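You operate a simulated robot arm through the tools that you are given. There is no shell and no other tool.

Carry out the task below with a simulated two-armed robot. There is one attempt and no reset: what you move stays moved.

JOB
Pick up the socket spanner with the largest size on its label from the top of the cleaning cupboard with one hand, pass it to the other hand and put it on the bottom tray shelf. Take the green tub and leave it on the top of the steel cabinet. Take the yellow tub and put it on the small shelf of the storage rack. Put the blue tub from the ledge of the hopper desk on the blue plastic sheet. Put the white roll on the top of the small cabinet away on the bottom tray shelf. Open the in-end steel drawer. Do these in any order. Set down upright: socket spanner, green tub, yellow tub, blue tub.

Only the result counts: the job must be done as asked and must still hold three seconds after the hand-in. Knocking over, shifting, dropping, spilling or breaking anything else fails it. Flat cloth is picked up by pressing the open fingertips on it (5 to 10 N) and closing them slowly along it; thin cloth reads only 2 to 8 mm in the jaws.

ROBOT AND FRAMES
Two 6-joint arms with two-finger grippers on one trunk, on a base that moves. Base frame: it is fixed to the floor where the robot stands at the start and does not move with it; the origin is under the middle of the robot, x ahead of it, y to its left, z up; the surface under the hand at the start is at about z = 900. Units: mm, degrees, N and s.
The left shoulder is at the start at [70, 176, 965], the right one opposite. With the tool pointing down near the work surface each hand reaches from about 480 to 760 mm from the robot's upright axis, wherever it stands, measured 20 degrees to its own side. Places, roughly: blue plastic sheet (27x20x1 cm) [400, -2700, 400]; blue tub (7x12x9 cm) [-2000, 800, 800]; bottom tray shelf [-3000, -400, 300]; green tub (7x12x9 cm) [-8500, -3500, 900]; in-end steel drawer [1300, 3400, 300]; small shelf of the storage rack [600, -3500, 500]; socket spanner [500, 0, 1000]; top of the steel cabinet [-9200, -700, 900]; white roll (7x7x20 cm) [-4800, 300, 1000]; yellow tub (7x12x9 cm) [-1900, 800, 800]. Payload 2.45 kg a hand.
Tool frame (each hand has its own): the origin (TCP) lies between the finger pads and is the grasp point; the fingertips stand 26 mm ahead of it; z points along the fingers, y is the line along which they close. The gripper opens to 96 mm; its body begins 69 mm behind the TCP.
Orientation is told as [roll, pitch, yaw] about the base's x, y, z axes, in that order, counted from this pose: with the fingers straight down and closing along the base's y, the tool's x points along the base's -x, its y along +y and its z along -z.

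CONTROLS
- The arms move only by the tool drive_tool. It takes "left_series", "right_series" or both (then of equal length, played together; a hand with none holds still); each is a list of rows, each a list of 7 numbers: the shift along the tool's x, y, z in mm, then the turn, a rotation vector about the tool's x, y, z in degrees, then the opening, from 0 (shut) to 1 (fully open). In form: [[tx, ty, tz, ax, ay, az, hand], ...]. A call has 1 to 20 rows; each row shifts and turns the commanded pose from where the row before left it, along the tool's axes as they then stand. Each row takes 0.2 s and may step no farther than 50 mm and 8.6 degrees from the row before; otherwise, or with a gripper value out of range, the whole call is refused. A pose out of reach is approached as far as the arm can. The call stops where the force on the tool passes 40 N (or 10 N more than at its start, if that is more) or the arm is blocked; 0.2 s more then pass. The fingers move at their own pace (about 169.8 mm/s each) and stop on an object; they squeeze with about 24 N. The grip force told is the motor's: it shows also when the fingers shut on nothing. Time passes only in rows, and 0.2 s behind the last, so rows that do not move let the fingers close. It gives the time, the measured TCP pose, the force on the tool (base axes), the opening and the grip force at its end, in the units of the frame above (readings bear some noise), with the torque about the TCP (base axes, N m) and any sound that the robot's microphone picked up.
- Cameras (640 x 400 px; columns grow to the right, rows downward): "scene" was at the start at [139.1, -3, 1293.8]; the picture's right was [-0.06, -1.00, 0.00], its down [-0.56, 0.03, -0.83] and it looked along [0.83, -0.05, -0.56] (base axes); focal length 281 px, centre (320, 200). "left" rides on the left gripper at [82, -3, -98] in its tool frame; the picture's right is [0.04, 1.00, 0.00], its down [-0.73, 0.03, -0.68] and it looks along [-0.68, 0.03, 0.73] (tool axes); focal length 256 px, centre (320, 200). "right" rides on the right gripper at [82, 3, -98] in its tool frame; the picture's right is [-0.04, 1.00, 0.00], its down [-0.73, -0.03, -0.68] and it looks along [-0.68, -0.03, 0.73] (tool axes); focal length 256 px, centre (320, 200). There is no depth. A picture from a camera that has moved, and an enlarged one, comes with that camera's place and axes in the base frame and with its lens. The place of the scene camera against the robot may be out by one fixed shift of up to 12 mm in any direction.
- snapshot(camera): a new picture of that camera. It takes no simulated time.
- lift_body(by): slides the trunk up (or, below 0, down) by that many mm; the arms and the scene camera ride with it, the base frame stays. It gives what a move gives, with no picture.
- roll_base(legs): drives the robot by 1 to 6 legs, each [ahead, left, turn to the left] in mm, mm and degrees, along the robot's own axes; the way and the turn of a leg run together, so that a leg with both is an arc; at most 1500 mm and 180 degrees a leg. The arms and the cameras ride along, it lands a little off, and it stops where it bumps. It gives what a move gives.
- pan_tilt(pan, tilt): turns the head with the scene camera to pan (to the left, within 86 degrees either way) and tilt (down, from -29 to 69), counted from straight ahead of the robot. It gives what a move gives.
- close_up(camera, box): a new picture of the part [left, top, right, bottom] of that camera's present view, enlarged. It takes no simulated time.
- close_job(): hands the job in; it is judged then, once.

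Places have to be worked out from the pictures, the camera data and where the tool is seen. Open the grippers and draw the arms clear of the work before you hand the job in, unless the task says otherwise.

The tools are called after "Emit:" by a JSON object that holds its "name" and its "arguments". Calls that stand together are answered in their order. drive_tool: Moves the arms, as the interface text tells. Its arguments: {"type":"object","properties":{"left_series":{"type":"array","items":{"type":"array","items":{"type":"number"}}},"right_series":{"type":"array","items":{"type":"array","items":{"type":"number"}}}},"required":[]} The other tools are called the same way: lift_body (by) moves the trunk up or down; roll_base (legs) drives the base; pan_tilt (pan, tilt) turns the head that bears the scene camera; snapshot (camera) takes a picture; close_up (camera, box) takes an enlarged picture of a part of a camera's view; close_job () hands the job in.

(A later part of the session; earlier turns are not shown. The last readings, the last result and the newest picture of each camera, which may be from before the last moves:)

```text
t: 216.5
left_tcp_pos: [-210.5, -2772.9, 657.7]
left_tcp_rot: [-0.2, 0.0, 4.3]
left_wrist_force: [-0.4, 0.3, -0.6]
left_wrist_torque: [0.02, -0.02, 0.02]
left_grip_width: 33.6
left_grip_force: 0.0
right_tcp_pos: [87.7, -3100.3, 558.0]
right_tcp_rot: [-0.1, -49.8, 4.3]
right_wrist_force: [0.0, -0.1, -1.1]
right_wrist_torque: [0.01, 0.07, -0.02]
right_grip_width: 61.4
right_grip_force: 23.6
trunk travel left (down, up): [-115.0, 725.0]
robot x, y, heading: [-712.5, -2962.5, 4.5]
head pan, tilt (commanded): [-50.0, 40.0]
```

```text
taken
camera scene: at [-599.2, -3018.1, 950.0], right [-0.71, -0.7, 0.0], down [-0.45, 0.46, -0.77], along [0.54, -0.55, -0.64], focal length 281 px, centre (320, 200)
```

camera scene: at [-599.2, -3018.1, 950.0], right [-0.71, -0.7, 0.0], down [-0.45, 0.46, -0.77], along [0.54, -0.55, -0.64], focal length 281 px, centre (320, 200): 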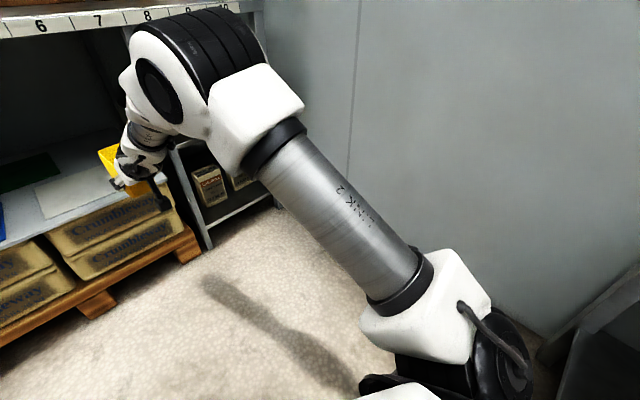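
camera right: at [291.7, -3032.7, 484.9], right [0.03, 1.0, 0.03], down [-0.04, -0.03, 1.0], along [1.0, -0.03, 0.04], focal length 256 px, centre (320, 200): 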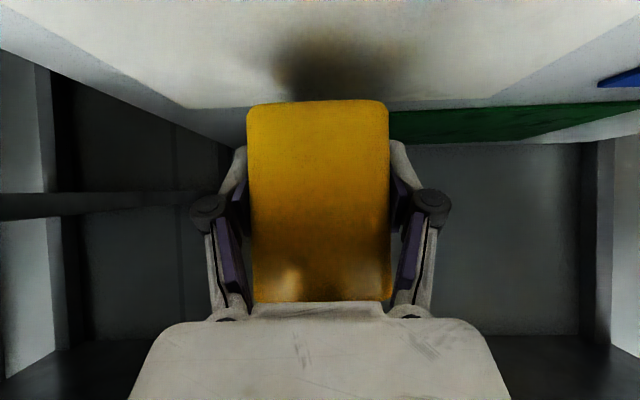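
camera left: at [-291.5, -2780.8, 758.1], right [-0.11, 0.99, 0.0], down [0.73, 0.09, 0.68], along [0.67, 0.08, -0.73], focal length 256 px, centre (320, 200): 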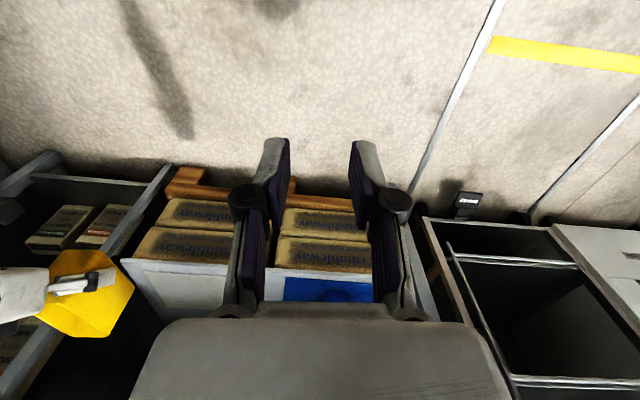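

My base brushed the corner of the side table (about (−760, −3150)). I move away from it to the left, straighten the heading, and pull the right hand back and up along its axis so that I can pass in front of the rack posts farther forward.

Emit:
{"name": "roll_base", "arguments": {"legs": [[60, 80, -4.5]]}}

Emit:
{"name": "drive_tool", "arguments": {"right_series": [[-3.5, 0, -42, 0, 0, 0, 0], [-3.5, 0, -42, 0, 0, 0, 0], [-3.5, 0, -42, 0, 0, 0, 0], [0, 0, 0, 0, 0, 0, 0]]}}

Emit:
{"name": "pan_tilt", "arguments": {"pan": -86, "tilt": 25}}

Emit:
{"name": "snapshot", "arguments": {"camera": "scene"}}

Emit:
{"name": "pan_tilt", "arguments": {"pan": -20, "tilt": 20}}

Emit:
{"name": "snapshot", "arguments": {"camera": "scene"}}

```text
t: 217.6
left_tcp_pos: [-140.4, -2729.2, 657.2]
left_tcp_rot: [-0.2, 0.1, -0.1]
left_wrist_force: [0.9, 0.7, 0.1]
left_wrist_torque: [-0.01, -0.01, -0.01]
left_grip_width: 33.5
left_grip_force: 0.1
right_tcp_pos: [130.9, -3079.7, 557.9]
right_tcp_rot: [-0.1, -49.8, -0.1]
right_wrist_force: [0.2, 1.5, 0.1]
right_wrist_torque: [0.03, 0.05, 0.02]
right_grip_width: 61.6
right_grip_force: 24.4
trunk travel left (down, up): [-115.0, 725.0]
robot x, y, heading: [-656.6, -2878.9, 0.3]
head pan, tilt (commanded): [-50.0, 40.0]
```

```text
t: 218.6
left_tcp_pos: [-139.9, -2730.7, 657.3]
left_tcp_rot: [-0.1, 0.0, -0.2]
left_wrist_force: [0.1, 0.3, -0.3]
left_wrist_torque: [-0.01, -0.02, -0.04]
left_grip_width: 33.6
left_grip_force: 0.0
right_tcp_pos: [62.8, -3078.8, 627.5]
right_tcp_rot: [0.0, -51.0, 0.1]
right_wrist_force: [-0.2, 0.0, -1.4]
right_wrist_torque: [-0.01, 0.01, 0.02]
right_grip_width: 61.6
right_grip_force: 23.9
right hand out of reach, approached as far as the arm can: row 2, 3
trunk travel left (down, up): [-115.0, 725.0]
robot x, y, heading: [-656.5, -2881.2, 0.3]
head pan, tilt (commanded): [-50.0, 40.0]
```

```text
t: 219.7
left_tcp_pos: [-140.9, -2729.7, 656.9]
left_tcp_rot: [-0.2, 0.0, -0.2]
left_wrist_force: [-0.4, 0.2, 1.4]
left_wrist_torque: [0.02, -0.01, -0.01]
left_grip_width: 33.3
left_grip_force: 0.0
right_tcp_pos: [64.0, -3078.4, 626.2]
right_tcp_rot: [-0.1, -51.0, -0.1]
right_wrist_force: [-0.6, -0.5, -0.6]
right_wrist_torque: [-0.04, 0.06, -0.01]
right_grip_width: 61.3
right_grip_force: 23.7
trunk travel left (down, up): [-115.0, 725.0]
robot x, y, heading: [-650.3, -2881.8, 0.3]
head pan, tilt (commanded): [-85.9, 25.0]
```

```text
taken
camera scene: at [-595.7, -2971.4, 973.3], right [-1.0, -0.07, 0.0], down [-0.03, 0.42, -0.91], along [0.07, -0.9, -0.42], focal length 281 px, centre (320, 200)
```

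scene: 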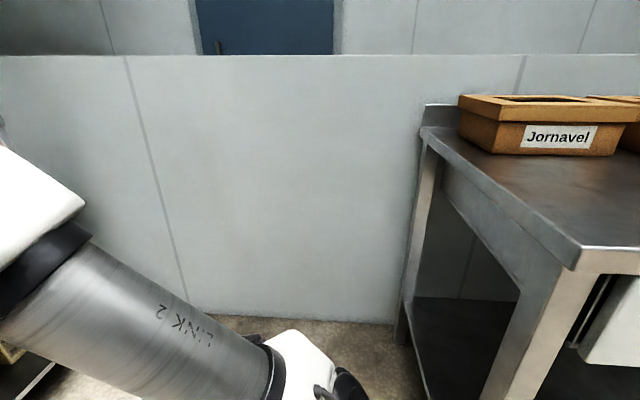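

```text
t: 221.0
left_tcp_pos: [-140.7, -2730.3, 656.6]
left_tcp_rot: [-0.2, 0.0, 0.0]
left_wrist_force: [-0.6, -0.4, 0.5]
left_wrist_torque: [-0.01, 0.01, 0.0]
left_grip_width: 33.6
left_grip_force: 0.1
right_tcp_pos: [62.9, -3079.2, 626.9]
right_tcp_rot: [0.0, -50.9, 0.0]
right_wrist_force: [-1.2, -0.1, -0.7]
right_wrist_torque: [0.0, 0.05, 0.01]
right_grip_width: 61.4
right_grip_force: 23.8
trunk travel left (down, up): [-115.0, 725.0]
robot x, y, heading: [-654.0, -2883.3, 0.2]
head pan, tilt (commanded): [-20.0, 20.0]
```

```text
taken
camera scene: at [-515.0, -2911.2, 981.4], right [-0.34, -0.94, 0.0], down [-0.32, 0.12, -0.94], along [0.88, -0.32, -0.34], focal length 281 px, centre (320, 200)
```

scene: 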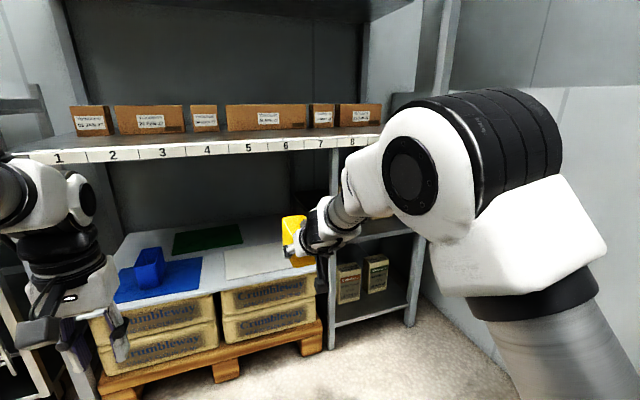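

The table looks square to the wall, so no harm is visible. I go forward to x ≈ −520 and then right to y ≈ −3210, in front of the small-shelf bay, keeping the tub ahead of the posts' plane.

Emit:
{"name": "roll_base", "arguments": {"legs": [[130, 0, 0], [0, -200, 0]]}}

Emit:
{"name": "snapshot", "arguments": {"camera": "scene"}}

Emit:
{"name": "snapshot", "arguments": {"camera": "right"}}

```text
t: 223.5
left_tcp_pos: [-12.6, -2933.5, 657.1]
left_tcp_rot: [-0.2, 0.0, -0.1]
left_wrist_force: [-0.4, -0.9, -0.8]
left_wrist_torque: [0.0, -0.01, -0.01]
left_grip_width: 33.5
left_grip_force: 0.1
right_tcp_pos: [191.8, -3282.1, 627.0]
right_tcp_rot: [0.0, -51.1, -0.2]
right_wrist_force: [0.4, 0.3, 0.1]
right_wrist_torque: [0.02, 0.02, 0.0]
right_grip_width: 0.1
right_grip_force: 23.9
trunk travel left (down, up): [-115.0, 725.0]
robot x, y, heading: [-524.0, -3084.3, 0.3]
head pan, tilt (commanded): [-20.0, 20.0]
```

```text
taken
camera scene: at [-387.0, -3114.6, 981.4], right [-0.34, -0.94, 0.0], down [-0.32, 0.12, -0.94], along [0.88, -0.32, -0.34], focal length 281 px, centre (320, 200)
```

scene: 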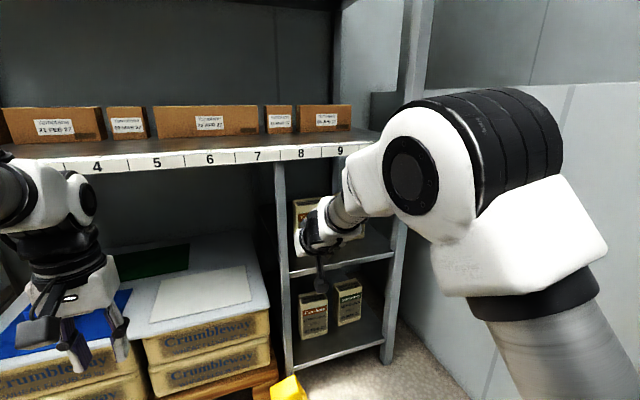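

```text
taken
camera right: at [64.0, -3278.8, 627.0], right [0.03, 1.0, 0.03], down [-0.07, -0.03, 1.0], along [1.0, -0.03, 0.07], focal length 256 px, centre (320, 200)
```

right: 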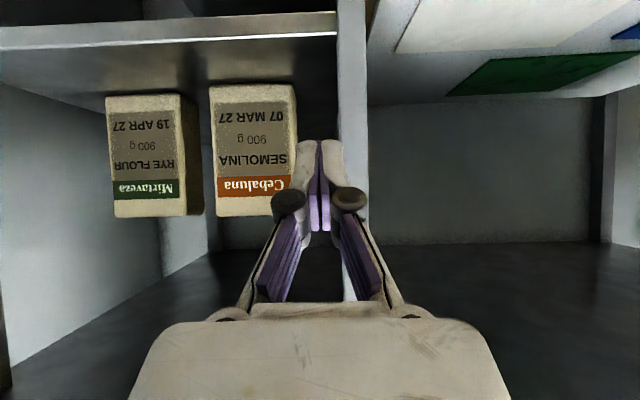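

The right hand now reads 0.1 mm: the tub was knocked out of the grip, probably against the middle post, and I see yellow on the floor below. I look down to find it.

Emit:
{"name": "pan_tilt", "arguments": {"pan": -15, "tilt": 55}}

Emit:
{"name": "snapshot", "arguments": {"camera": "scene"}}

Emit:
{"name": "snapshot", "arguments": {"camera": "left"}}

```text
t: 224.5
left_tcp_pos: [-12.9, -2934.0, 655.9]
left_tcp_rot: [-0.2, 0.0, -0.1]
left_wrist_force: [0.8, 1.0, 0.0]
left_wrist_torque: [0.0, -0.03, -0.02]
left_grip_width: 34.0
left_grip_force: 0.1
right_tcp_pos: [191.8, -3281.0, 627.2]
right_tcp_rot: [0.0, -51.0, 0.0]
right_wrist_force: [-0.3, -0.6, 0.3]
right_wrist_torque: [0.0, 0.01, -0.02]
right_grip_width: 0.0
right_grip_force: 23.8
trunk travel left (down, up): [-115.0, 725.0]
robot x, y, heading: [-522.9, -3084.4, 0.1]
head pan, tilt (commanded): [-15.0, 55.0]
```

```text
taken
camera scene: at [-404.9, -3101.2, 929.4], right [-0.26, -0.97, 0.0], down [-0.79, 0.21, -0.57], along [0.56, -0.15, -0.82], focal length 281 px, centre (320, 200)
```

scene: 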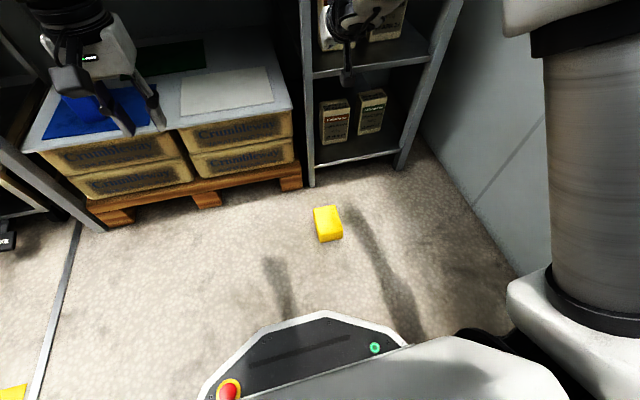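

```text
taken
camera left: at [-94.9, -2934.9, 758.2], right [-0.04, 1.0, 0.0], down [0.73, 0.03, 0.68], along [0.68, 0.02, -0.73], focal length 256 px, centre (320, 200)
```

left: 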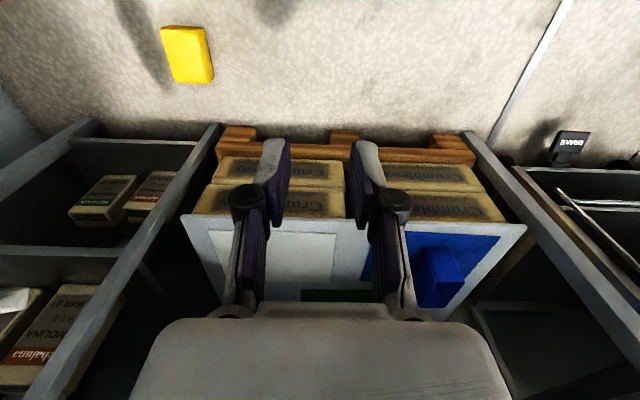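

The tub lies on the floor near (90, −3265), clear of everything. I zoom in to see how it lies.

Emit:
{"name": "close_up", "arguments": {"camera": "scene", "box": [290, 190, 370, 260]}}

Emit:
{"name": "close_up", "arguments": {"camera": "left", "box": [130, 0, 250, 110]}}

```text
5.71 times, centred on (330, 225) of scene
camera zoom: at [-404.9, -3101.2, 929.4], right [-0.26, -0.97, 0.0], down [-0.79, 0.21, -0.57], along [0.56, -0.15, -0.82], focal length 1604 px, centre (263, 57)
```

zoom: 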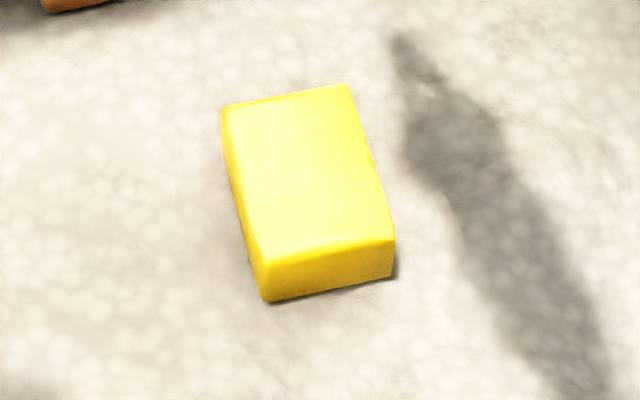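

```text
3.64 times, centred on (190, 55) of left
camera zoom: at [-94.9, -2934.9, 758.2], right [-0.04, 1.0, 0.0], down [0.73, 0.03, 0.68], along [0.68, 0.02, -0.73], focal length 931 px, centre (793, 727)
```

zoom: 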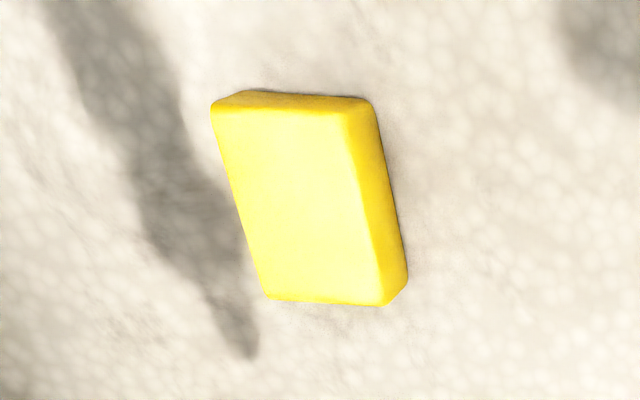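

The tub lies on its side: long axis along x (about x 36–158), bottom facing +y and opening facing −y (y about −3220 to −3305). I will recover it with the left hand from above; first I bring the right hand back to a tucked, down-pointing pose.

Emit:
{"name": "drive_tool", "arguments": {"right_series": [[0, 0, -10, 0, 8.5, 0, 0.3], [0, 0, -10, 0, 8.5, 0, 0.3], [0, 0, 0, 0, 8.5, 0, 0.3], [0, 0, 0, 0, 8.5, 0, 0.3], [0, 0, 0, 0, 8.5, 0, 0.3], [0, 0, 0, 0, 8.5, 0, 0.3], [40, -8, 0, 0, 0, 0, 0.3], [45, -8, 0, 0, 0, 0, 0.3], [45, -8, 0, 0, 0, 0, 0.3], [45, -8, 0, 0, 0, 0, 0.3], [40, -8, 0, 0, 0, 0, 0.3], [0, 0, 0, 0, 0, 0, 0.3]]}}

Emit:
{"name": "roll_base", "arguments": {"legs": [[95, 0, 0], [0, -240, 0]]}}

Emit:
{"name": "pan_tilt", "arguments": {"pan": 0, "tilt": 55}}

Emit:
{"name": "snapshot", "arguments": {"camera": "scene"}}

Emit:
{"name": "snapshot", "arguments": {"camera": "left"}}

```text
t: 227.1
left_tcp_pos: [-12.5, -2933.5, 658.3]
left_tcp_rot: [-0.2, 0.0, -0.1]
left_wrist_force: [0.5, -0.4, -0.3]
left_wrist_torque: [0.02, 0.04, 0.01]
left_grip_width: 33.4
left_grip_force: 0.1
right_tcp_pos: [-28.9, -3315.1, 615.1]
right_tcp_rot: [3.5, -5.2, 3.7]
right_wrist_force: [0.3, -0.5, -0.3]
right_wrist_torque: [0.01, 0.0, 0.01]
right_grip_width: 29.0
right_grip_force: 0.1
right hand out of reach, approached as far as the arm can: row 1, 2
trunk travel left (down, up): [-115.0, 725.0]
robot x, y, heading: [-526.8, -3086.0, 0.4]
head pan, tilt (commanded): [-15.0, 55.0]
```

```text
t: 229.6
left_tcp_pos: [82.6, -3175.1, 657.9]
left_tcp_rot: [-0.2, 0.0, 0.0]
left_wrist_force: [0.6, 0.1, -0.2]
left_wrist_torque: [0.0, -0.01, -0.03]
left_grip_width: 33.6
left_grip_force: 0.0
right_tcp_pos: [69.3, -3554.8, 614.8]
right_tcp_rot: [3.6, -4.9, 3.6]
right_wrist_force: [0.3, 0.2, -0.4]
right_wrist_torque: [-0.02, 0.06, 0.0]
right_grip_width: 28.6
right_grip_force: 0.1
trunk travel left (down, up): [-115.0, 725.0]
robot x, y, heading: [-427.8, -3325.5, -0.0]
head pan, tilt (commanded): [-15.0, 55.0]
```

```text
t: 230.4
left_tcp_pos: [82.3, -3173.6, 657.2]
left_tcp_rot: [-0.3, 0.0, -0.1]
left_wrist_force: [-0.3, 0.6, 0.2]
left_wrist_torque: [0.02, 0.01, 0.0]
left_grip_width: 33.6
left_grip_force: 0.0
right_tcp_pos: [69.3, -3556.1, 615.3]
right_tcp_rot: [3.4, -5.1, 3.7]
right_wrist_force: [-0.3, -0.3, -0.9]
right_wrist_torque: [0.03, -0.02, 0.02]
right_grip_width: 28.8
right_grip_force: 0.1
trunk travel left (down, up): [-115.0, 725.0]
robot x, y, heading: [-431.1, -3326.7, 0.6]
head pan, tilt (commanded): [0.0, 55.0]
```

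```text
taken
camera scene: at [-306.2, -3324.4, 929.3], right [0.0, -1.0, 0.0], down [-0.82, 0.0, -0.57], along [0.57, 0.0, -0.82], focal length 281 px, centre (320, 200)
```

scene: 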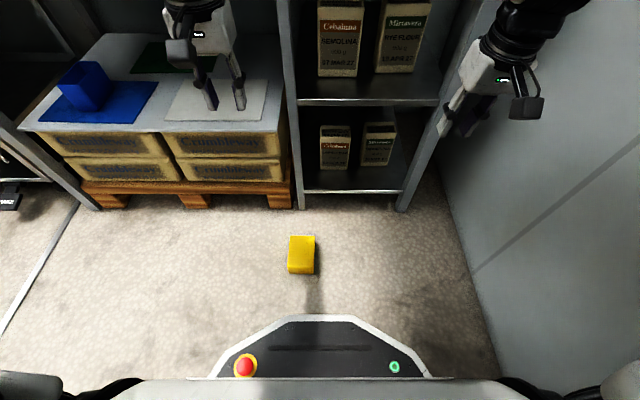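

```text
taken
camera left: at [1.2, -3176.0, 758.2], right [-0.04, 1.0, 0.0], down [0.73, 0.03, 0.68], along [0.68, 0.03, -0.73], focal length 256 px, centre (320, 200)
```

left: 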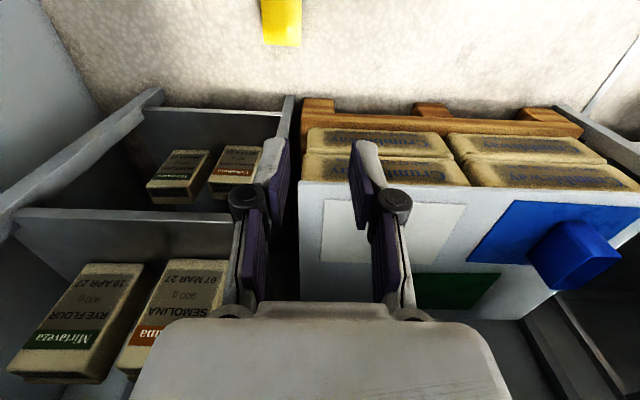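

From the front I can see that the upper small shelf has about 118 mm of free depth in front of the two flour boxes, so the tub will go there lengthwise along y. I lower the trunk fully and bring the left hand above the fallen tub, gripping across its 88 mm height near its far end.

Emit:
{"name": "lift_body", "arguments": {"by": -115}}

Emit:
{"name": "drive_tool", "arguments": {"left_series": [[-14, -29, 0, 0, 0, 2.7, 1], [-14, -29, 0, 0, 0, 0, 1], [-14, -30, 0, 0, 0, 0, 1], [0, 0, 45, 0, 0, 0, 1], [0, 0, 45, 0, 0, 0, 1], [0, 0, 45, 0, 0, 0, 1], [0, 0, 45, 0, 0, 0, 1], [0, 0, 0, 0, 0, 0, 1]]}}

Emit:
{"name": "snapshot", "arguments": {"camera": "left"}}

Emit:
{"name": "snapshot", "arguments": {"camera": "scene"}}

```text
t: 231.9
left_tcp_pos: [82.2, -3173.6, 542.2]
left_tcp_rot: [-0.1, 0.0, 0.0]
left_wrist_force: [0.3, -0.3, -0.3]
left_wrist_torque: [0.01, 0.0, 0.03]
left_grip_width: 33.6
left_grip_force: 0.0
right_tcp_pos: [69.3, -3556.2, 501.3]
right_tcp_rot: [3.6, -5.1, 3.7]
right_wrist_force: [0.4, 0.2, 0.2]
right_wrist_torque: [0.0, 0.01, -0.01]
right_grip_width: 29.1
right_grip_force: 0.1
trunk travel left (down, up): [0.0, 840.0]
robot x, y, heading: [-428.3, -3326.1, 0.3]
head pan, tilt (commanded): [0.0, 55.0]
```

```text
t: 233.7
left_tcp_pos: [148.7, -3218.8, 378.8]
left_tcp_rot: [-4.0, 0.0, 0.4]
left_wrist_force: [-0.5, 0.5, -0.2]
left_wrist_torque: [0.01, 0.02, 0.01]
left_grip_width: 96.0
left_grip_force: 0.0
left hand out of reach, approached as far as the arm can: row 4, 5, 6, 7
right_tcp_pos: [68.8, -3555.8, 500.5]
right_tcp_rot: [3.5, -4.9, 3.6]
right_wrist_force: [0.8, 0.0, -0.8]
right_wrist_torque: [0.01, 0.02, 0.01]
right_grip_width: 28.8
right_grip_force: 0.0
trunk travel left (down, up): [0.0, 840.0]
robot x, y, heading: [-425.2, -3323.2, 0.2]
head pan, tilt (commanded): [0.0, 55.0]
```

```text
taken
camera left: at [66.0, -3214.9, 479.4], right [-0.05, 1.0, -0.07], down [0.73, 0.08, 0.68], along [0.68, -0.02, -0.73], focal length 256 px, centre (320, 200)
```

left: 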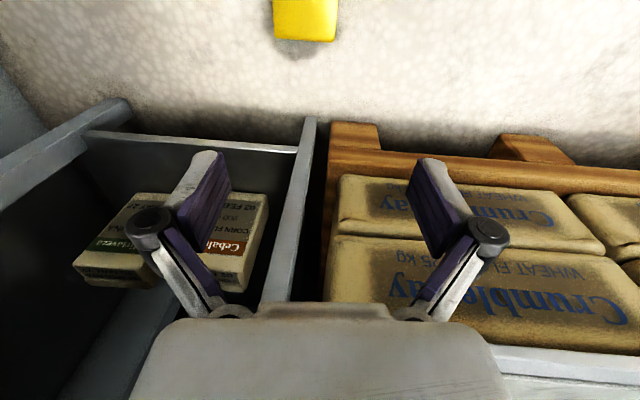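

```text
taken
camera scene: at [-306.0, -3324.4, 814.3], right [0.01, -1.0, 0.0], down [-0.82, 0.0, -0.57], along [0.57, 0.0, -0.82], focal length 281 px, centre (320, 200)
```

scene: 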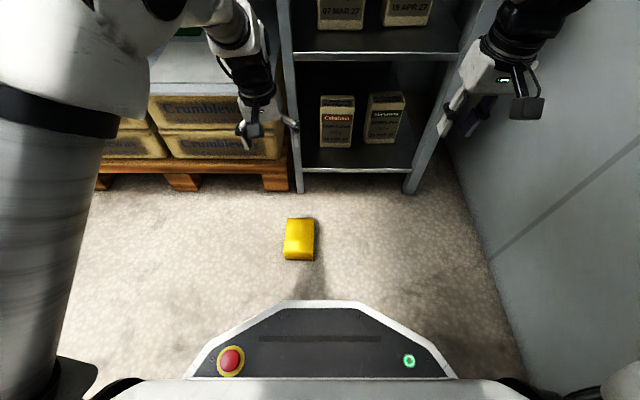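

The left arm cannot get low enough this close to the midline. I lift it again, move it out to its own side (about 200 mm left, 570 ahead) over free floor, and test how low it reaches there.

Emit:
{"name": "drive_tool", "arguments": {"left_series": [[0, 30, -45, 0, 0, -2.7, 1], [0, 35, -45, 0, 0, 0, 1], [0, 35, -40, 0, 0, 0, 1], [0, 35, 0, 0, 0, 0, 1], [0, 0, 0, 0, 0, 0, 1]]}}

Emit:
{"name": "drive_tool", "arguments": {"left_series": [[0, 0, 45, 0, 0, 0, 1], [0, 0, 45, 0, 0, 0, 1], [0, 0, 45, 0, 0, 0, 1], [0, 0, 45, 0, 0, 0, 1], [0, 0, 45, 0, 0, 0, 1], [0, 0, 0, 0, 0, 0, 1]]}}

```text
refused: row 1 steps farther than a row can; nothing moved
```

```text
t: 235.1
left_tcp_pos: [142.1, -3238.0, 142.2]
left_tcp_rot: [-0.3, 0.1, -2.7]
left_wrist_force: [-0.3, 1.4, -0.4]
left_wrist_torque: [0.02, -0.02, 0.02]
left_grip_width: 95.9
left_grip_force: 0.1
right_tcp_pos: [68.0, -3555.7, 500.4]
right_tcp_rot: [3.5, -5.0, 3.7]
right_wrist_force: [-0.2, 0.0, -0.6]
right_wrist_torque: [-0.06, 0.0, 0.03]
right_grip_width: 28.7
right_grip_force: 0.0
trunk travel left (down, up): [0.0, 840.0]
robot x, y, heading: [-428.4, -3329.5, 0.4]
head pan, tilt (commanded): [0.0, 55.0]
```

The first call was refused, but the second went through and the left hand is now at (142, −3238, 142) with no reach warning, just above the tub. I look at the tub from here.

Emit:
{"name": "snapshot", "arguments": {"camera": "left"}}

Emit:
{"name": "snapshot", "arguments": {"camera": "scene"}}

```text
taken
camera left: at [59.8, -3235.4, 243.3], right [0.01, 1.0, 0.0], down [0.73, 0.0, 0.68], along [0.68, -0.01, -0.73], focal length 256 px, centre (320, 200)
```

left: 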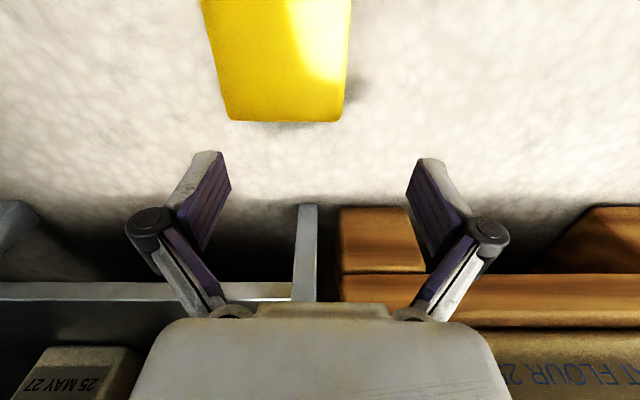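

```text
taken
camera scene: at [-306.0, -3324.4, 814.3], right [0.01, -1.0, 0.0], down [-0.82, 0.0, -0.57], along [0.57, 0.0, -0.82], focal length 281 px, centre (320, 200)
```

scene: 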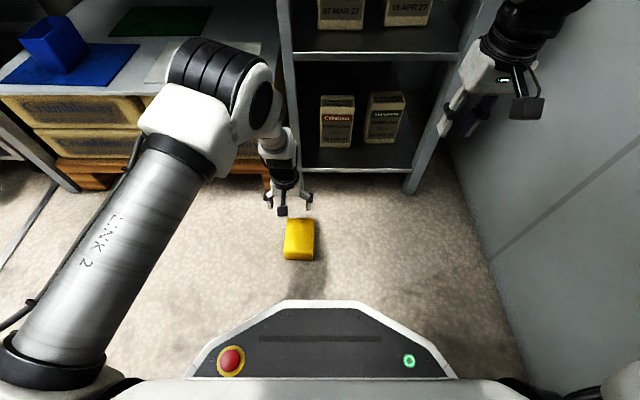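

From the wrist view the tub's far end is at x ≈ 146 and it spans y −3306 to −3221, so its centre is about (88, −3263). I shift the left hand over it, gripping slightly toward its far end, and look before descending.

Emit:
{"name": "drive_tool", "arguments": {"left_series": [[12.4, -13.3, 0, 0, 0, 0, 1], [12.4, -13.4, 0, 0, 0, 0, 1], [0, 0, 20, 0, 0, 0, 1], [0, 0, 0, 0, 0, 0, 1]]}}

Emit:
{"name": "snapshot", "arguments": {"camera": "left"}}

```text
t: 236.1
left_tcp_pos: [128.8, -3247.3, 121.1]
left_tcp_rot: [-0.1, 0.0, -2.7]
left_wrist_force: [-0.1, -0.5, 0.0]
left_wrist_torque: [0.02, 0.0, 0.05]
left_grip_width: 95.8
left_grip_force: 0.0
left hand out of reach, approached as far as the arm can: row 1, 2
right_tcp_pos: [68.4, -3555.1, 501.8]
right_tcp_rot: [3.5, -5.0, 3.6]
right_wrist_force: [-1.2, 0.8, 0.6]
right_wrist_torque: [0.01, -0.02, 0.01]
right_grip_width: 28.9
right_grip_force: 0.2
trunk travel left (down, up): [0.0, 840.0]
robot x, y, heading: [-430.9, -3326.2, 0.3]
head pan, tilt (commanded): [0.0, 55.0]
```

```text
taken
camera left: at [46.5, -3243.6, 221.5], right [0.01, 1.0, 0.0], down [0.73, 0.0, 0.68], along [0.68, -0.01, -0.73], focal length 256 px, centre (320, 200)
```

left: 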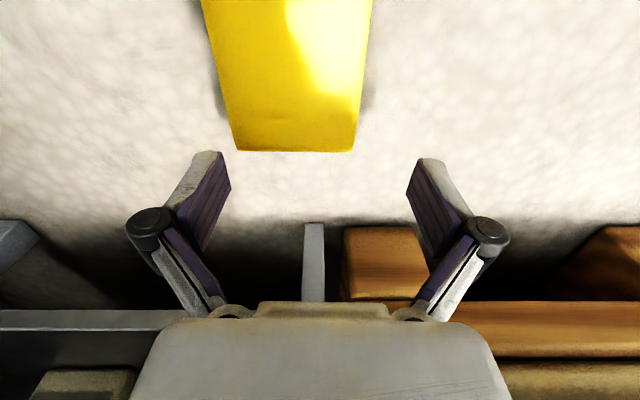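

The arm sits at its inner limit, so I move the base itself 13 mm back and 16 mm to the right to line up.

Emit:
{"name": "roll_base", "arguments": {"legs": [[-14, -17, 0]]}}

Emit:
{"name": "close_up", "arguments": {"camera": "left", "box": [120, 0, 520, 260]}}

```text
t: 236.9
left_tcp_pos: [114.7, -3262.7, 122.2]
left_tcp_rot: [-0.3, 0.0, -2.7]
left_wrist_force: [-0.2, -0.3, -0.3]
left_wrist_torque: [0.03, 0.01, 0.03]
left_grip_width: 95.9
left_grip_force: 0.2
right_tcp_pos: [54.6, -3572.9, 500.4]
right_tcp_rot: [3.5, -5.0, 3.7]
right_wrist_force: [0.2, -0.5, 0.5]
right_wrist_torque: [0.0, 0.03, 0.01]
right_grip_width: 28.7
right_grip_force: 0.2
trunk travel left (down, up): [0.0, 840.0]
robot x, y, heading: [-441.3, -3343.3, 0.4]
head pan, tilt (commanded): [0.0, 55.0]
```

```text
1.54 times, centred on (320, 130) of left
camera zoom: at [32.7, -3260.7, 221.7], right [0.01, 1.0, 0.0], down [0.73, 0.0, 0.68], along [0.68, -0.01, -0.73], focal length 394 px, centre (320, 308)
```

zoom: 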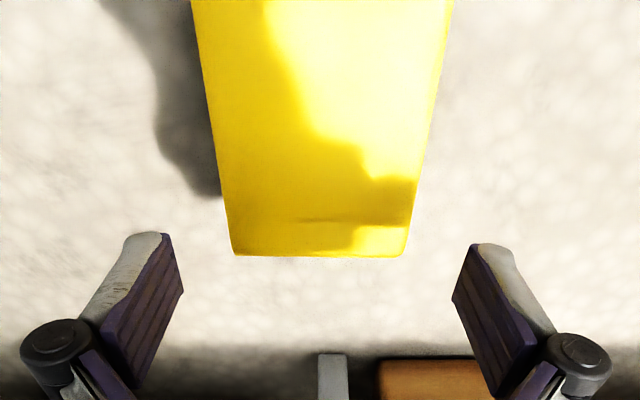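

The tub is centred between the fingers to within about a millimetre, with 5 mm of room each side. I descend to TCP z ≈ 38 in steps and close.

Emit:
{"name": "drive_tool", "arguments": {"left_series": [[0, 0, 25, 0, 0, 0, 1], [0, 0, 25, 0, 0, 0, 1], [0, 0, 20, 0, 0, 0, 1], [0, 0, 13, 0, 0, 0, 1], [0, 0, 0, 0, 0, 0, 1]]}}

Emit:
{"name": "snapshot", "arguments": {"camera": "left"}}

```text
t: 238.1
left_tcp_pos: [116.0, -3262.2, 37.9]
left_tcp_rot: [-0.1, -0.1, -2.6]
left_wrist_force: [0.2, 0.5, -0.3]
left_wrist_torque: [0.01, 0.01, -0.03]
left_grip_width: 96.0
left_grip_force: 0.2
right_tcp_pos: [54.7, -3575.0, 499.8]
right_tcp_rot: [3.5, -5.0, 3.7]
right_wrist_force: [0.5, 0.4, -0.1]
right_wrist_torque: [0.0, 0.02, 0.0]
right_grip_width: 29.1
right_grip_force: 0.1
trunk travel left (down, up): [0.0, 840.0]
robot x, y, heading: [-442.1, -3341.0, 0.3]
head pan, tilt (commanded): [0.0, 55.0]
```

```text
taken
camera left: at [33.3, -3259.9, 139.0], right [0.01, 1.0, 0.0], down [0.73, 0.0, 0.68], along [0.68, -0.01, -0.73], focal length 256 px, centre (320, 200)
```

left: 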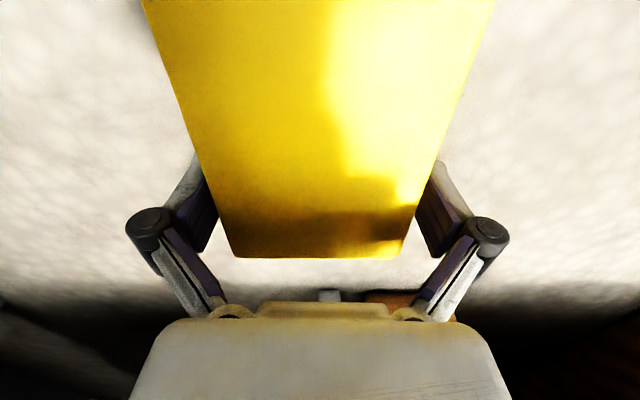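

The fingers straddle the tub. I close them and lift gently.

Emit:
{"name": "drive_tool", "arguments": {"left_series": [[0, 0, 0, 0, 0, 0, 0.9], [0, 0, 0, 0, 0, 0, 0], [0, 0, 0, 0, 0, 0, 0], [0, 0, 0, 0, 0, 0, 0]]}}

Emit:
{"name": "drive_tool", "arguments": {"left_series": [[0, 0, -10, 0, 0, 0, 0], [0, 0, -20, 0, 0, 0, 0], [0, 0, -30, 0, 0, 0, 0], [0, 0, 0, 0, 0, 0, 0]]}}

Emit:
{"name": "snapshot", "arguments": {"camera": "scene"}}

Emit:
{"name": "snapshot", "arguments": {"camera": "left"}}

```text
t: 239.1
left_tcp_pos: [116.3, -3262.2, 39.6]
left_tcp_rot: [-0.1, 0.0, -2.8]
left_wrist_force: [-2.1, 3.3, 5.6]
left_wrist_torque: [0.41, 0.06, 0.11]
left_grip_width: 83.8
left_grip_force: 24.1
right_tcp_pos: [55.7, -3573.3, 499.8]
right_tcp_rot: [3.5, -5.1, 3.7]
right_wrist_force: [-0.2, 0.0, 0.3]
right_wrist_torque: [0.02, -0.03, -0.01]
right_grip_width: 28.9
right_grip_force: 0.0
trunk travel left (down, up): [0.0, 840.0]
robot x, y, heading: [-441.6, -3342.7, 0.3]
head pan, tilt (commanded): [0.0, 55.0]
```

```text
t: 240.1
left_tcp_pos: [113.9, -3261.9, 97.4]
left_tcp_rot: [-0.2, 0.0, -2.7]
left_wrist_force: [0.6, -0.2, -1.1]
left_wrist_torque: [-0.01, -0.02, -0.01]
left_grip_width: 83.8
left_grip_force: 23.9
right_tcp_pos: [54.8, -3572.8, 499.2]
right_tcp_rot: [3.6, -4.9, 3.6]
right_wrist_force: [0.4, -0.5, -0.1]
right_wrist_torque: [-0.02, -0.01, 0.02]
right_grip_width: 28.8
right_grip_force: 0.1
trunk travel left (down, up): [0.0, 840.0]
robot x, y, heading: [-441.9, -3341.3, 0.4]
head pan, tilt (commanded): [0.0, 55.0]
```

```text
taken
camera scene: at [-320.0, -3341.5, 814.3], right [0.01, -1.0, 0.0], down [-0.82, 0.0, -0.57], along [0.57, 0.0, -0.82], focal length 281 px, centre (320, 200)
```

scene: 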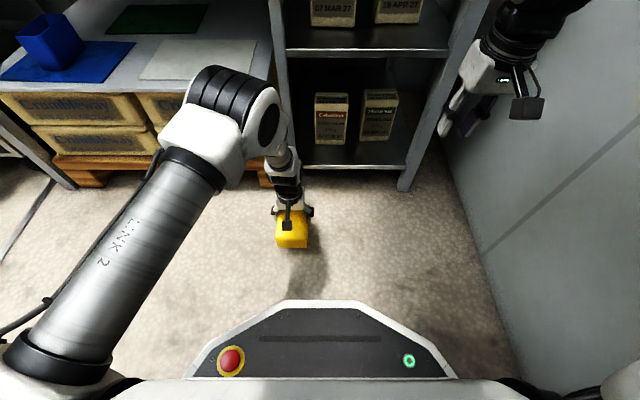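

```text
taken
camera left: at [32.3, -3260.1, 198.0], right [0.01, 1.0, 0.0], down [0.73, 0.0, 0.68], along [0.68, -0.01, -0.73], focal length 256 px, centre (320, 200)
```

left: 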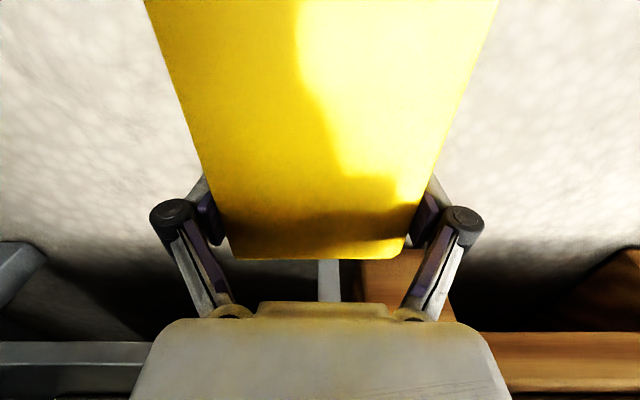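

The left hand holds the tub firmly at 83.8 mm. I move away from the rack and table into open floor before turning it upright.

Emit:
{"name": "roll_base", "arguments": {"legs": [[0, 560, 0], [-250, 0, 0]]}}

Emit:
{"name": "lift_body", "arguments": {"by": 300}}

Emit:
{"name": "drive_tool", "arguments": {"left_series": [[-15, 30, -30, 0, 0, 0, 0], [-15, 30, -30, 0, 0, 0, 0], [-10, 25, -40, 0, 0, 0, 0], [0, 0, -45, 0, 0, 0, 0], [0, 0, -45, 0, 0, 0, 0], [0, 0, -45, 0, 0, 0, 0], [0, 0, -45, 0, 0, 0, 0], [0, 0, -45, 0, 0, 0, 0], [0, 0, -45, 0, 0, 0, 0], [0, 0, -45, 0, 0, 0, 0], [0, 0, -45, 0, 0, 0, 0], [0, 0, 0, 0, 0, 0, 0]]}}

Emit:
{"name": "pan_tilt", "arguments": {"pan": 5, "tilt": 35}}

Emit:
{"name": "snapshot", "arguments": {"camera": "scene"}}

```text
t: 244.7
left_tcp_pos: [-142.1, -2711.3, 97.3]
left_tcp_rot: [-0.2, 0.0, -3.2]
left_wrist_force: [-0.5, -0.3, -0.3]
left_wrist_torque: [-0.01, -0.01, 0.04]
left_grip_width: 82.8
left_grip_force: 24.3
right_tcp_pos: [-204.4, -3022.0, 501.1]
right_tcp_rot: [3.4, -4.9, 3.2]
right_wrist_force: [0.4, -0.1, -0.3]
right_wrist_torque: [-0.01, -0.01, -0.03]
right_grip_width: 28.9
right_grip_force: 0.2
trunk travel left (down, up): [0.0, 840.0]
robot x, y, heading: [-701.4, -2787.8, -0.4]
head pan, tilt (commanded): [0.0, 55.0]
```

```text
t: 247.7
left_tcp_pos: [-143.1, -2710.1, 396.1]
left_tcp_rot: [-0.2, 0.0, -3.2]
left_wrist_force: [0.3, 0.5, -1.5]
left_wrist_torque: [-0.02, -0.07, 0.0]
left_grip_width: 83.0
left_grip_force: 24.3
right_tcp_pos: [-205.5, -3020.5, 799.7]
right_tcp_rot: [3.5, -4.9, 3.2]
right_wrist_force: [0.3, 0.1, 0.9]
right_wrist_torque: [-0.02, -0.02, -0.01]
right_grip_width: 28.8
right_grip_force: 0.1
trunk travel left (down, up): [-300.0, 540.0]
robot x, y, heading: [-704.1, -2787.1, -0.4]
head pan, tilt (commanded): [0.0, 55.0]
```

```text
t: 250.3
left_tcp_pos: [-98.3, -2629.9, 855.9]
left_tcp_rot: [-0.2, 0.0, -3.2]
left_wrist_force: [0.3, 0.2, -1.5]
left_wrist_torque: [0.02, 0.0, 0.01]
left_grip_width: 82.8
left_grip_force: 24.1
right_tcp_pos: [-206.0, -3021.2, 801.3]
right_tcp_rot: [3.5, -5.0, 3.2]
right_wrist_force: [-0.8, -0.2, 0.2]
right_wrist_torque: [-0.02, 0.03, 0.0]
right_grip_width: 29.1
right_grip_force: 0.0
trunk travel left (down, up): [-300.0, 540.0]
robot x, y, heading: [-698.8, -2788.4, -0.4]
head pan, tilt (commanded): [0.0, 55.0]
```

```text
t: 251.1
left_tcp_pos: [-97.6, -2629.7, 855.1]
left_tcp_rot: [-0.2, 0.1, -3.2]
left_wrist_force: [-0.9, -0.2, -0.8]
left_wrist_torque: [0.01, -0.05, -0.01]
left_grip_width: 83.0
left_grip_force: 23.8
right_tcp_pos: [-204.5, -3020.1, 800.3]
right_tcp_rot: [3.6, -5.0, 3.2]
right_wrist_force: [0.4, -0.7, 0.0]
right_wrist_torque: [0.03, 0.01, 0.02]
right_grip_width: 28.9
right_grip_force: 0.1
trunk travel left (down, up): [-300.0, 540.0]
robot x, y, heading: [-700.0, -2787.2, -0.3]
head pan, tilt (commanded): [5.0, 35.0]
```

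```text
taken
camera scene: at [-562.2, -2778.2, 1142.4], right [0.08, -1.0, 0.0], down [-0.57, -0.05, -0.82], along [0.82, 0.07, -0.57], focal length 281 px, centre (320, 200)
```

scene: 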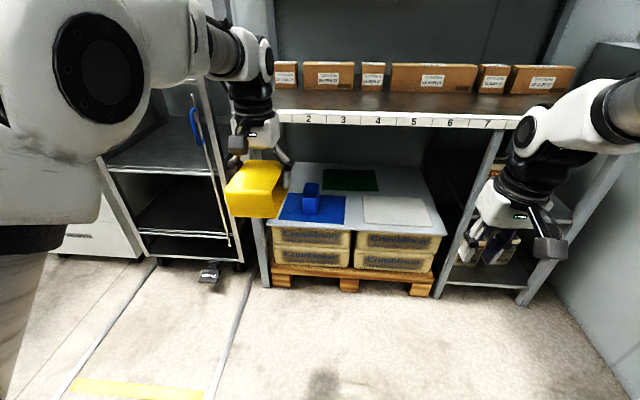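

The tub came up fine. I now roll the left hand 90° so it points to the right, which turns the tub's opening upward.

Emit:
{"name": "drive_tool", "arguments": {"left_series": [[0, 0, 0, 8.2, 0, 0, 0], [0, 0, 0, 8.2, 0, 0, 0], [0, 0, 0, 8.2, 0, 0, 0], [0, 0, 0, 8.2, 0, 0, 0], [0, 0, 0, 8.2, 0, 0, 0], [0, 0, 0, 8.2, 0, 0, 0], [0, 0, 0, 8.2, 0, 0, 0], [0, 0, 0, 8.2, 0, 0, 0], [0, 0, 0, 8.2, 0, 0, 0], [0, 0, 0, 8.2, 0, 0, 0], [0, 0, 0, 8.0, 0, 0, 0], [0, 0, 0, 0, 0, 0, 0]]}}

Emit:
{"name": "snapshot", "arguments": {"camera": "scene"}}

Emit:
{"name": "snapshot", "arguments": {"camera": "left"}}

```text
t: 253.7
left_tcp_pos: [-97.4, -2626.1, 857.5]
left_tcp_rot: [-90.3, 0.0, -3.2]
left_wrist_force: [0.8, -0.4, -0.2]
left_wrist_torque: [0.04, -0.03, 0.02]
left_grip_width: 82.8
left_grip_force: 23.8
right_tcp_pos: [-205.2, -3020.2, 799.3]
right_tcp_rot: [3.5, -5.1, 3.2]
right_wrist_force: [0.7, -0.1, 0.1]
right_wrist_torque: [-0.02, -0.02, 0.01]
right_grip_width: 28.9
right_grip_force: 0.1
trunk travel left (down, up): [-300.0, 540.0]
robot x, y, heading: [-704.0, -2790.3, -0.0]
head pan, tilt (commanded): [5.0, 35.0]
```

```text
taken
camera scene: at [-562.4, -2778.2, 1142.6], right [0.08, -1.0, 0.0], down [-0.57, -0.05, -0.82], along [0.82, 0.07, -0.57], focal length 281 px, centre (320, 200)
```

scene: 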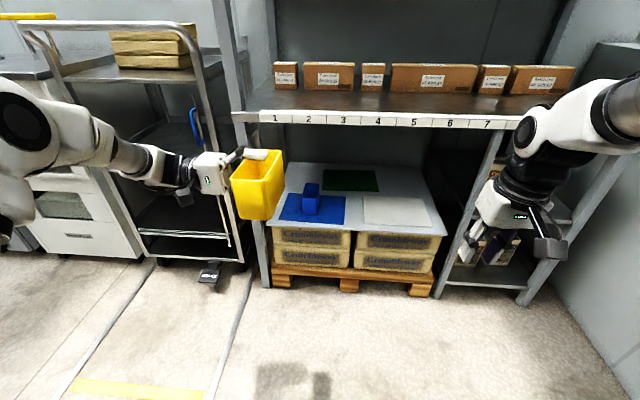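

```text
taken
camera left: at [-174.4, -2522.0, 862.1], right [-0.04, 0.0, -1.0], down [0.77, 0.64, -0.03], along [0.64, -0.77, -0.02], focal length 256 px, centre (320, 200)
```

left: 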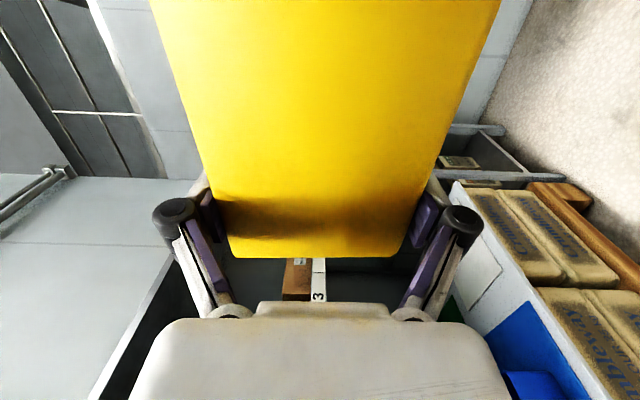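

I zoom in to confirm the tub's opening faces up.

Emit:
{"name": "close_up", "arguments": {"camera": "scene", "box": [190, 120, 310, 240]}}

```text
3.33 times, centred on (250, 180) of scene
camera zoom: at [-562.4, -2778.2, 1142.6], right [0.08, -1.0, 0.0], down [-0.57, -0.05, -0.82], along [0.82, 0.07, -0.57], focal length 936 px, centre (553, 267)
```

zoom: 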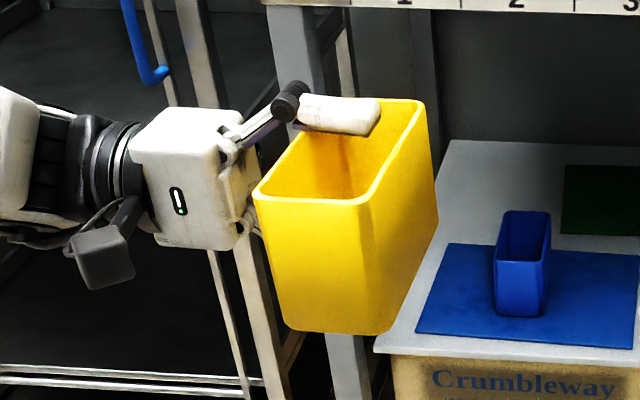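

The tub is upright in the left hand with its near end open for the right hand. I bring the right hand up and forward, level it, and turn it so its fingers close along the tub's length (yaw −90°), keeping clear of the tub for now.

Emit:
{"name": "drive_tool", "arguments": {"right_series": [[-20, 5, -40, 3.5, 5, 0, 0.42], [-25, 10, -40, 0, 0, 0, 0.42], [-25, 10, -40, 0, 0, 0, 0.42], [-25, 10, -40, 0, 0, 0, 0.42], [0, 0, 0, 0, 0, 8.2, 0.42], [0, 0, 0, 0, 0, 8.2, 0.42], [0, 0, 0, 0, 0, 8.2, 0.42], [0, 0, 0, 0, 0, 8.2, 0.42], [0, 0, 0, 0, 0, 8.2, 0.42], [0, 0, 0, 0, 0, 8.2, 0.42], [0, 0, 0, 0, 0, 8.2, 0.42], [0, 0, 0, 0, 0, 8.2, 0.42], [0, 0, 0, 0, 0, 8.2, 0.42], [0, 0, 0, 0, 0, 8.2, 0.42], [0, 0, 0, 0, 0, 8.2, 0.42], [0, 0, 0, 0, 0, 0, 0.42]]}}

Emit:
{"name": "snapshot", "arguments": {"camera": "right"}}

Emit:
{"name": "snapshot", "arguments": {"camera": "scene"}}

```text
t: 257.1
left_tcp_pos: [-97.4, -2625.7, 857.0]
left_tcp_rot: [-90.3, 0.0, -3.2]
left_wrist_force: [-0.5, 0.2, -1.7]
left_wrist_torque: [-0.01, -0.03, -0.01]
left_grip_width: 82.6
left_grip_force: 23.3
right_tcp_pos: [-116.8, -2983.1, 962.7]
right_tcp_rot: [0.1, -0.1, -86.9]
right_wrist_force: [0.2, -0.3, -0.3]
right_wrist_torque: [0.01, -0.01, 0.0]
right_grip_width: 40.5
right_grip_force: 0.0
trunk travel left (down, up): [-300.0, 540.0]
robot x, y, heading: [-700.5, -2785.1, 0.0]
head pan, tilt (commanded): [5.0, 35.0]
```

```text
taken
camera right: at [-117.0, -2902.2, 1061.8], right [1.0, 0.01, 0.0], down [0.01, -0.73, 0.68], along [0.01, -0.68, -0.73], focal length 256 px, centre (320, 200)
```

right: 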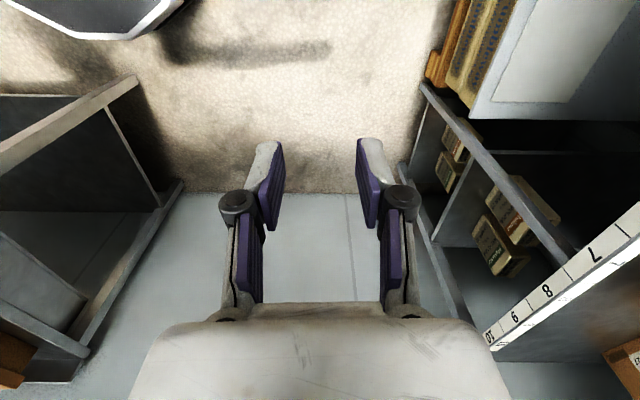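

```text
taken
camera scene: at [-562.2, -2778.1, 1142.5], right [0.08, -1.0, 0.0], down [-0.57, -0.05, -0.82], along [0.82, 0.07, -0.57], focal length 281 px, centre (320, 200)
```

scene: 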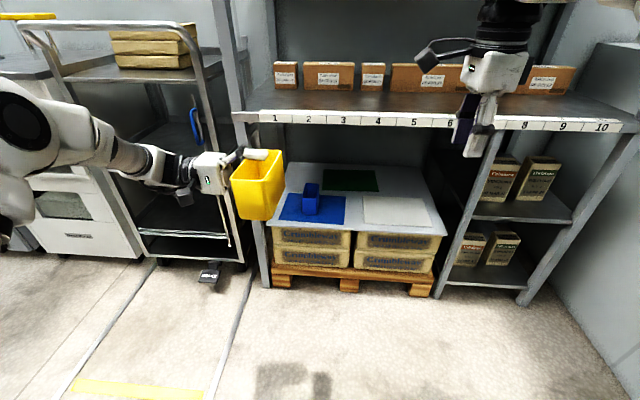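

The right hand reaches that pose well: (−117, −2983, 963). Now I carry the tub toward it with the left hand and square both hands up, so that the tub's near end wall comes under the right hand.

Emit:
{"name": "drive_tool", "arguments": {"left_series": [[-8, 0, 40, 0, -1.6, 0, 0], [-8, 0, 40, 0, -1.6, 0, 0], [-8, 0, 40, 0, 0, 0, 0], [-8, 0, 40, 0, 0, 0, 0], [-8, 0, 40, 0, 0, 0, 0], [-8, 0, 40, 0, 0, 0, 0], [-8, 0, 40, 0, 0, 0, 0], [0, 0, 0, 0, 0, 0, 0]]}}

Emit:
{"name": "snapshot", "arguments": {"camera": "scene"}}

Emit:
{"name": "snapshot", "arguments": {"camera": "right"}}

```text
t: 258.9
left_tcp_pos: [-45.6, -2906.5, 857.4]
left_tcp_rot: [-90.2, 0.0, 0.0]
left_wrist_force: [-0.1, -0.4, -2.3]
left_wrist_torque: [0.02, -0.02, 0.02]
left_grip_width: 82.8
left_grip_force: 24.2
right_tcp_pos: [-116.7, -2983.1, 963.2]
right_tcp_rot: [-0.1, -0.1, -86.9]
right_wrist_force: [-0.4, -0.1, 0.2]
right_wrist_torque: [0.02, -0.02, 0.0]
right_grip_width: 40.3
right_grip_force: 0.2
trunk travel left (down, up): [-300.0, 540.0]
robot x, y, heading: [-701.3, -2785.3, -0.1]
head pan, tilt (commanded): [5.0, 35.0]
```

```text
taken
camera scene: at [-562.3, -2777.8, 1142.5], right [0.08, -1.0, 0.0], down [-0.57, -0.05, -0.82], along [0.82, 0.07, -0.57], focal length 281 px, centre (320, 200)
```

scene: 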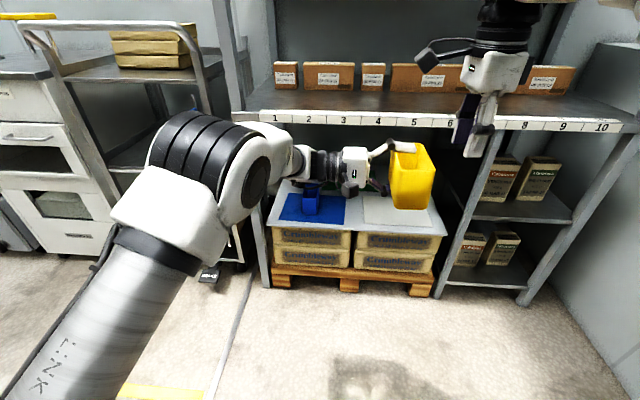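

```text
taken
camera right: at [-117.2, -2901.9, 1062.0], right [1.0, 0.01, 0.0], down [0.01, -0.73, 0.68], along [0.01, -0.68, -0.73], focal length 256 px, centre (320, 200)
```

right: 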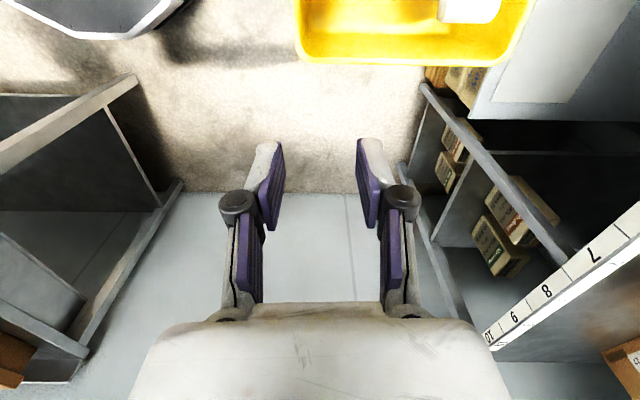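

The tub's near end is at x ≈ −130 and its centre line at y ≈ −2914, rim near z = 899. I move the right hand over that end wall and look before descending.

Emit:
{"name": "drive_tool", "arguments": {"right_series": [[23, -4, 0, 0, 0, 3.1, 0.42], [23, -4, 0, 0, 0, 0, 0.42], [22.5, -3.5, 0, 0, 0, 0, 0.42], [0, 0, 20, 0, 0, 0, 0.42], [0, 0, 0, 0, 0, 0, 0.42]]}}

Emit:
{"name": "snapshot", "arguments": {"camera": "right"}}

Emit:
{"name": "close_up", "arguments": {"camera": "scene", "box": [330, 70, 490, 230]}}

```text
t: 260.1
left_tcp_pos: [-45.9, -2905.5, 857.3]
left_tcp_rot: [-90.2, -0.1, 0.1]
left_wrist_force: [-0.1, 0.1, -1.0]
left_wrist_torque: [-0.01, -0.04, 0.0]
left_grip_width: 82.3
left_grip_force: 24.5
right_tcp_pos: [-127.6, -2914.8, 942.4]
right_tcp_rot: [0.1, 0.0, -90.0]
right_wrist_force: [0.2, 0.1, -0.2]
right_wrist_torque: [0.0, 0.0, 0.02]
right_grip_width: 40.3
right_grip_force: 0.0
trunk travel left (down, up): [-300.0, 540.0]
robot x, y, heading: [-703.1, -2786.8, -0.2]
head pan, tilt (commanded): [5.0, 35.0]
```

```text
taken
camera right: at [-124.7, -2834.5, 1041.9], right [1.0, -0.04, 0.0], down [-0.03, -0.73, 0.68], along [-0.03, -0.68, -0.73], focal length 256 px, centre (320, 200)
```

right: 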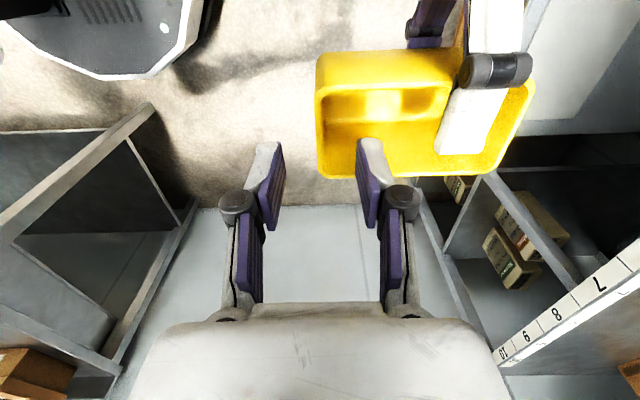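

```text
2.50 times, centred on (410, 150) of scene
camera zoom: at [-562.3, -2778.1, 1142.5], right [0.08, -1.0, 0.0], down [-0.57, -0.05, -0.82], along [0.82, 0.07, -0.57], focal length 702 px, centre (95, 325)
```

zoom: 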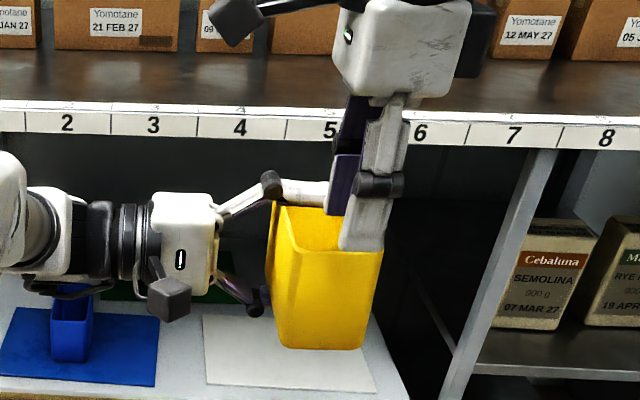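

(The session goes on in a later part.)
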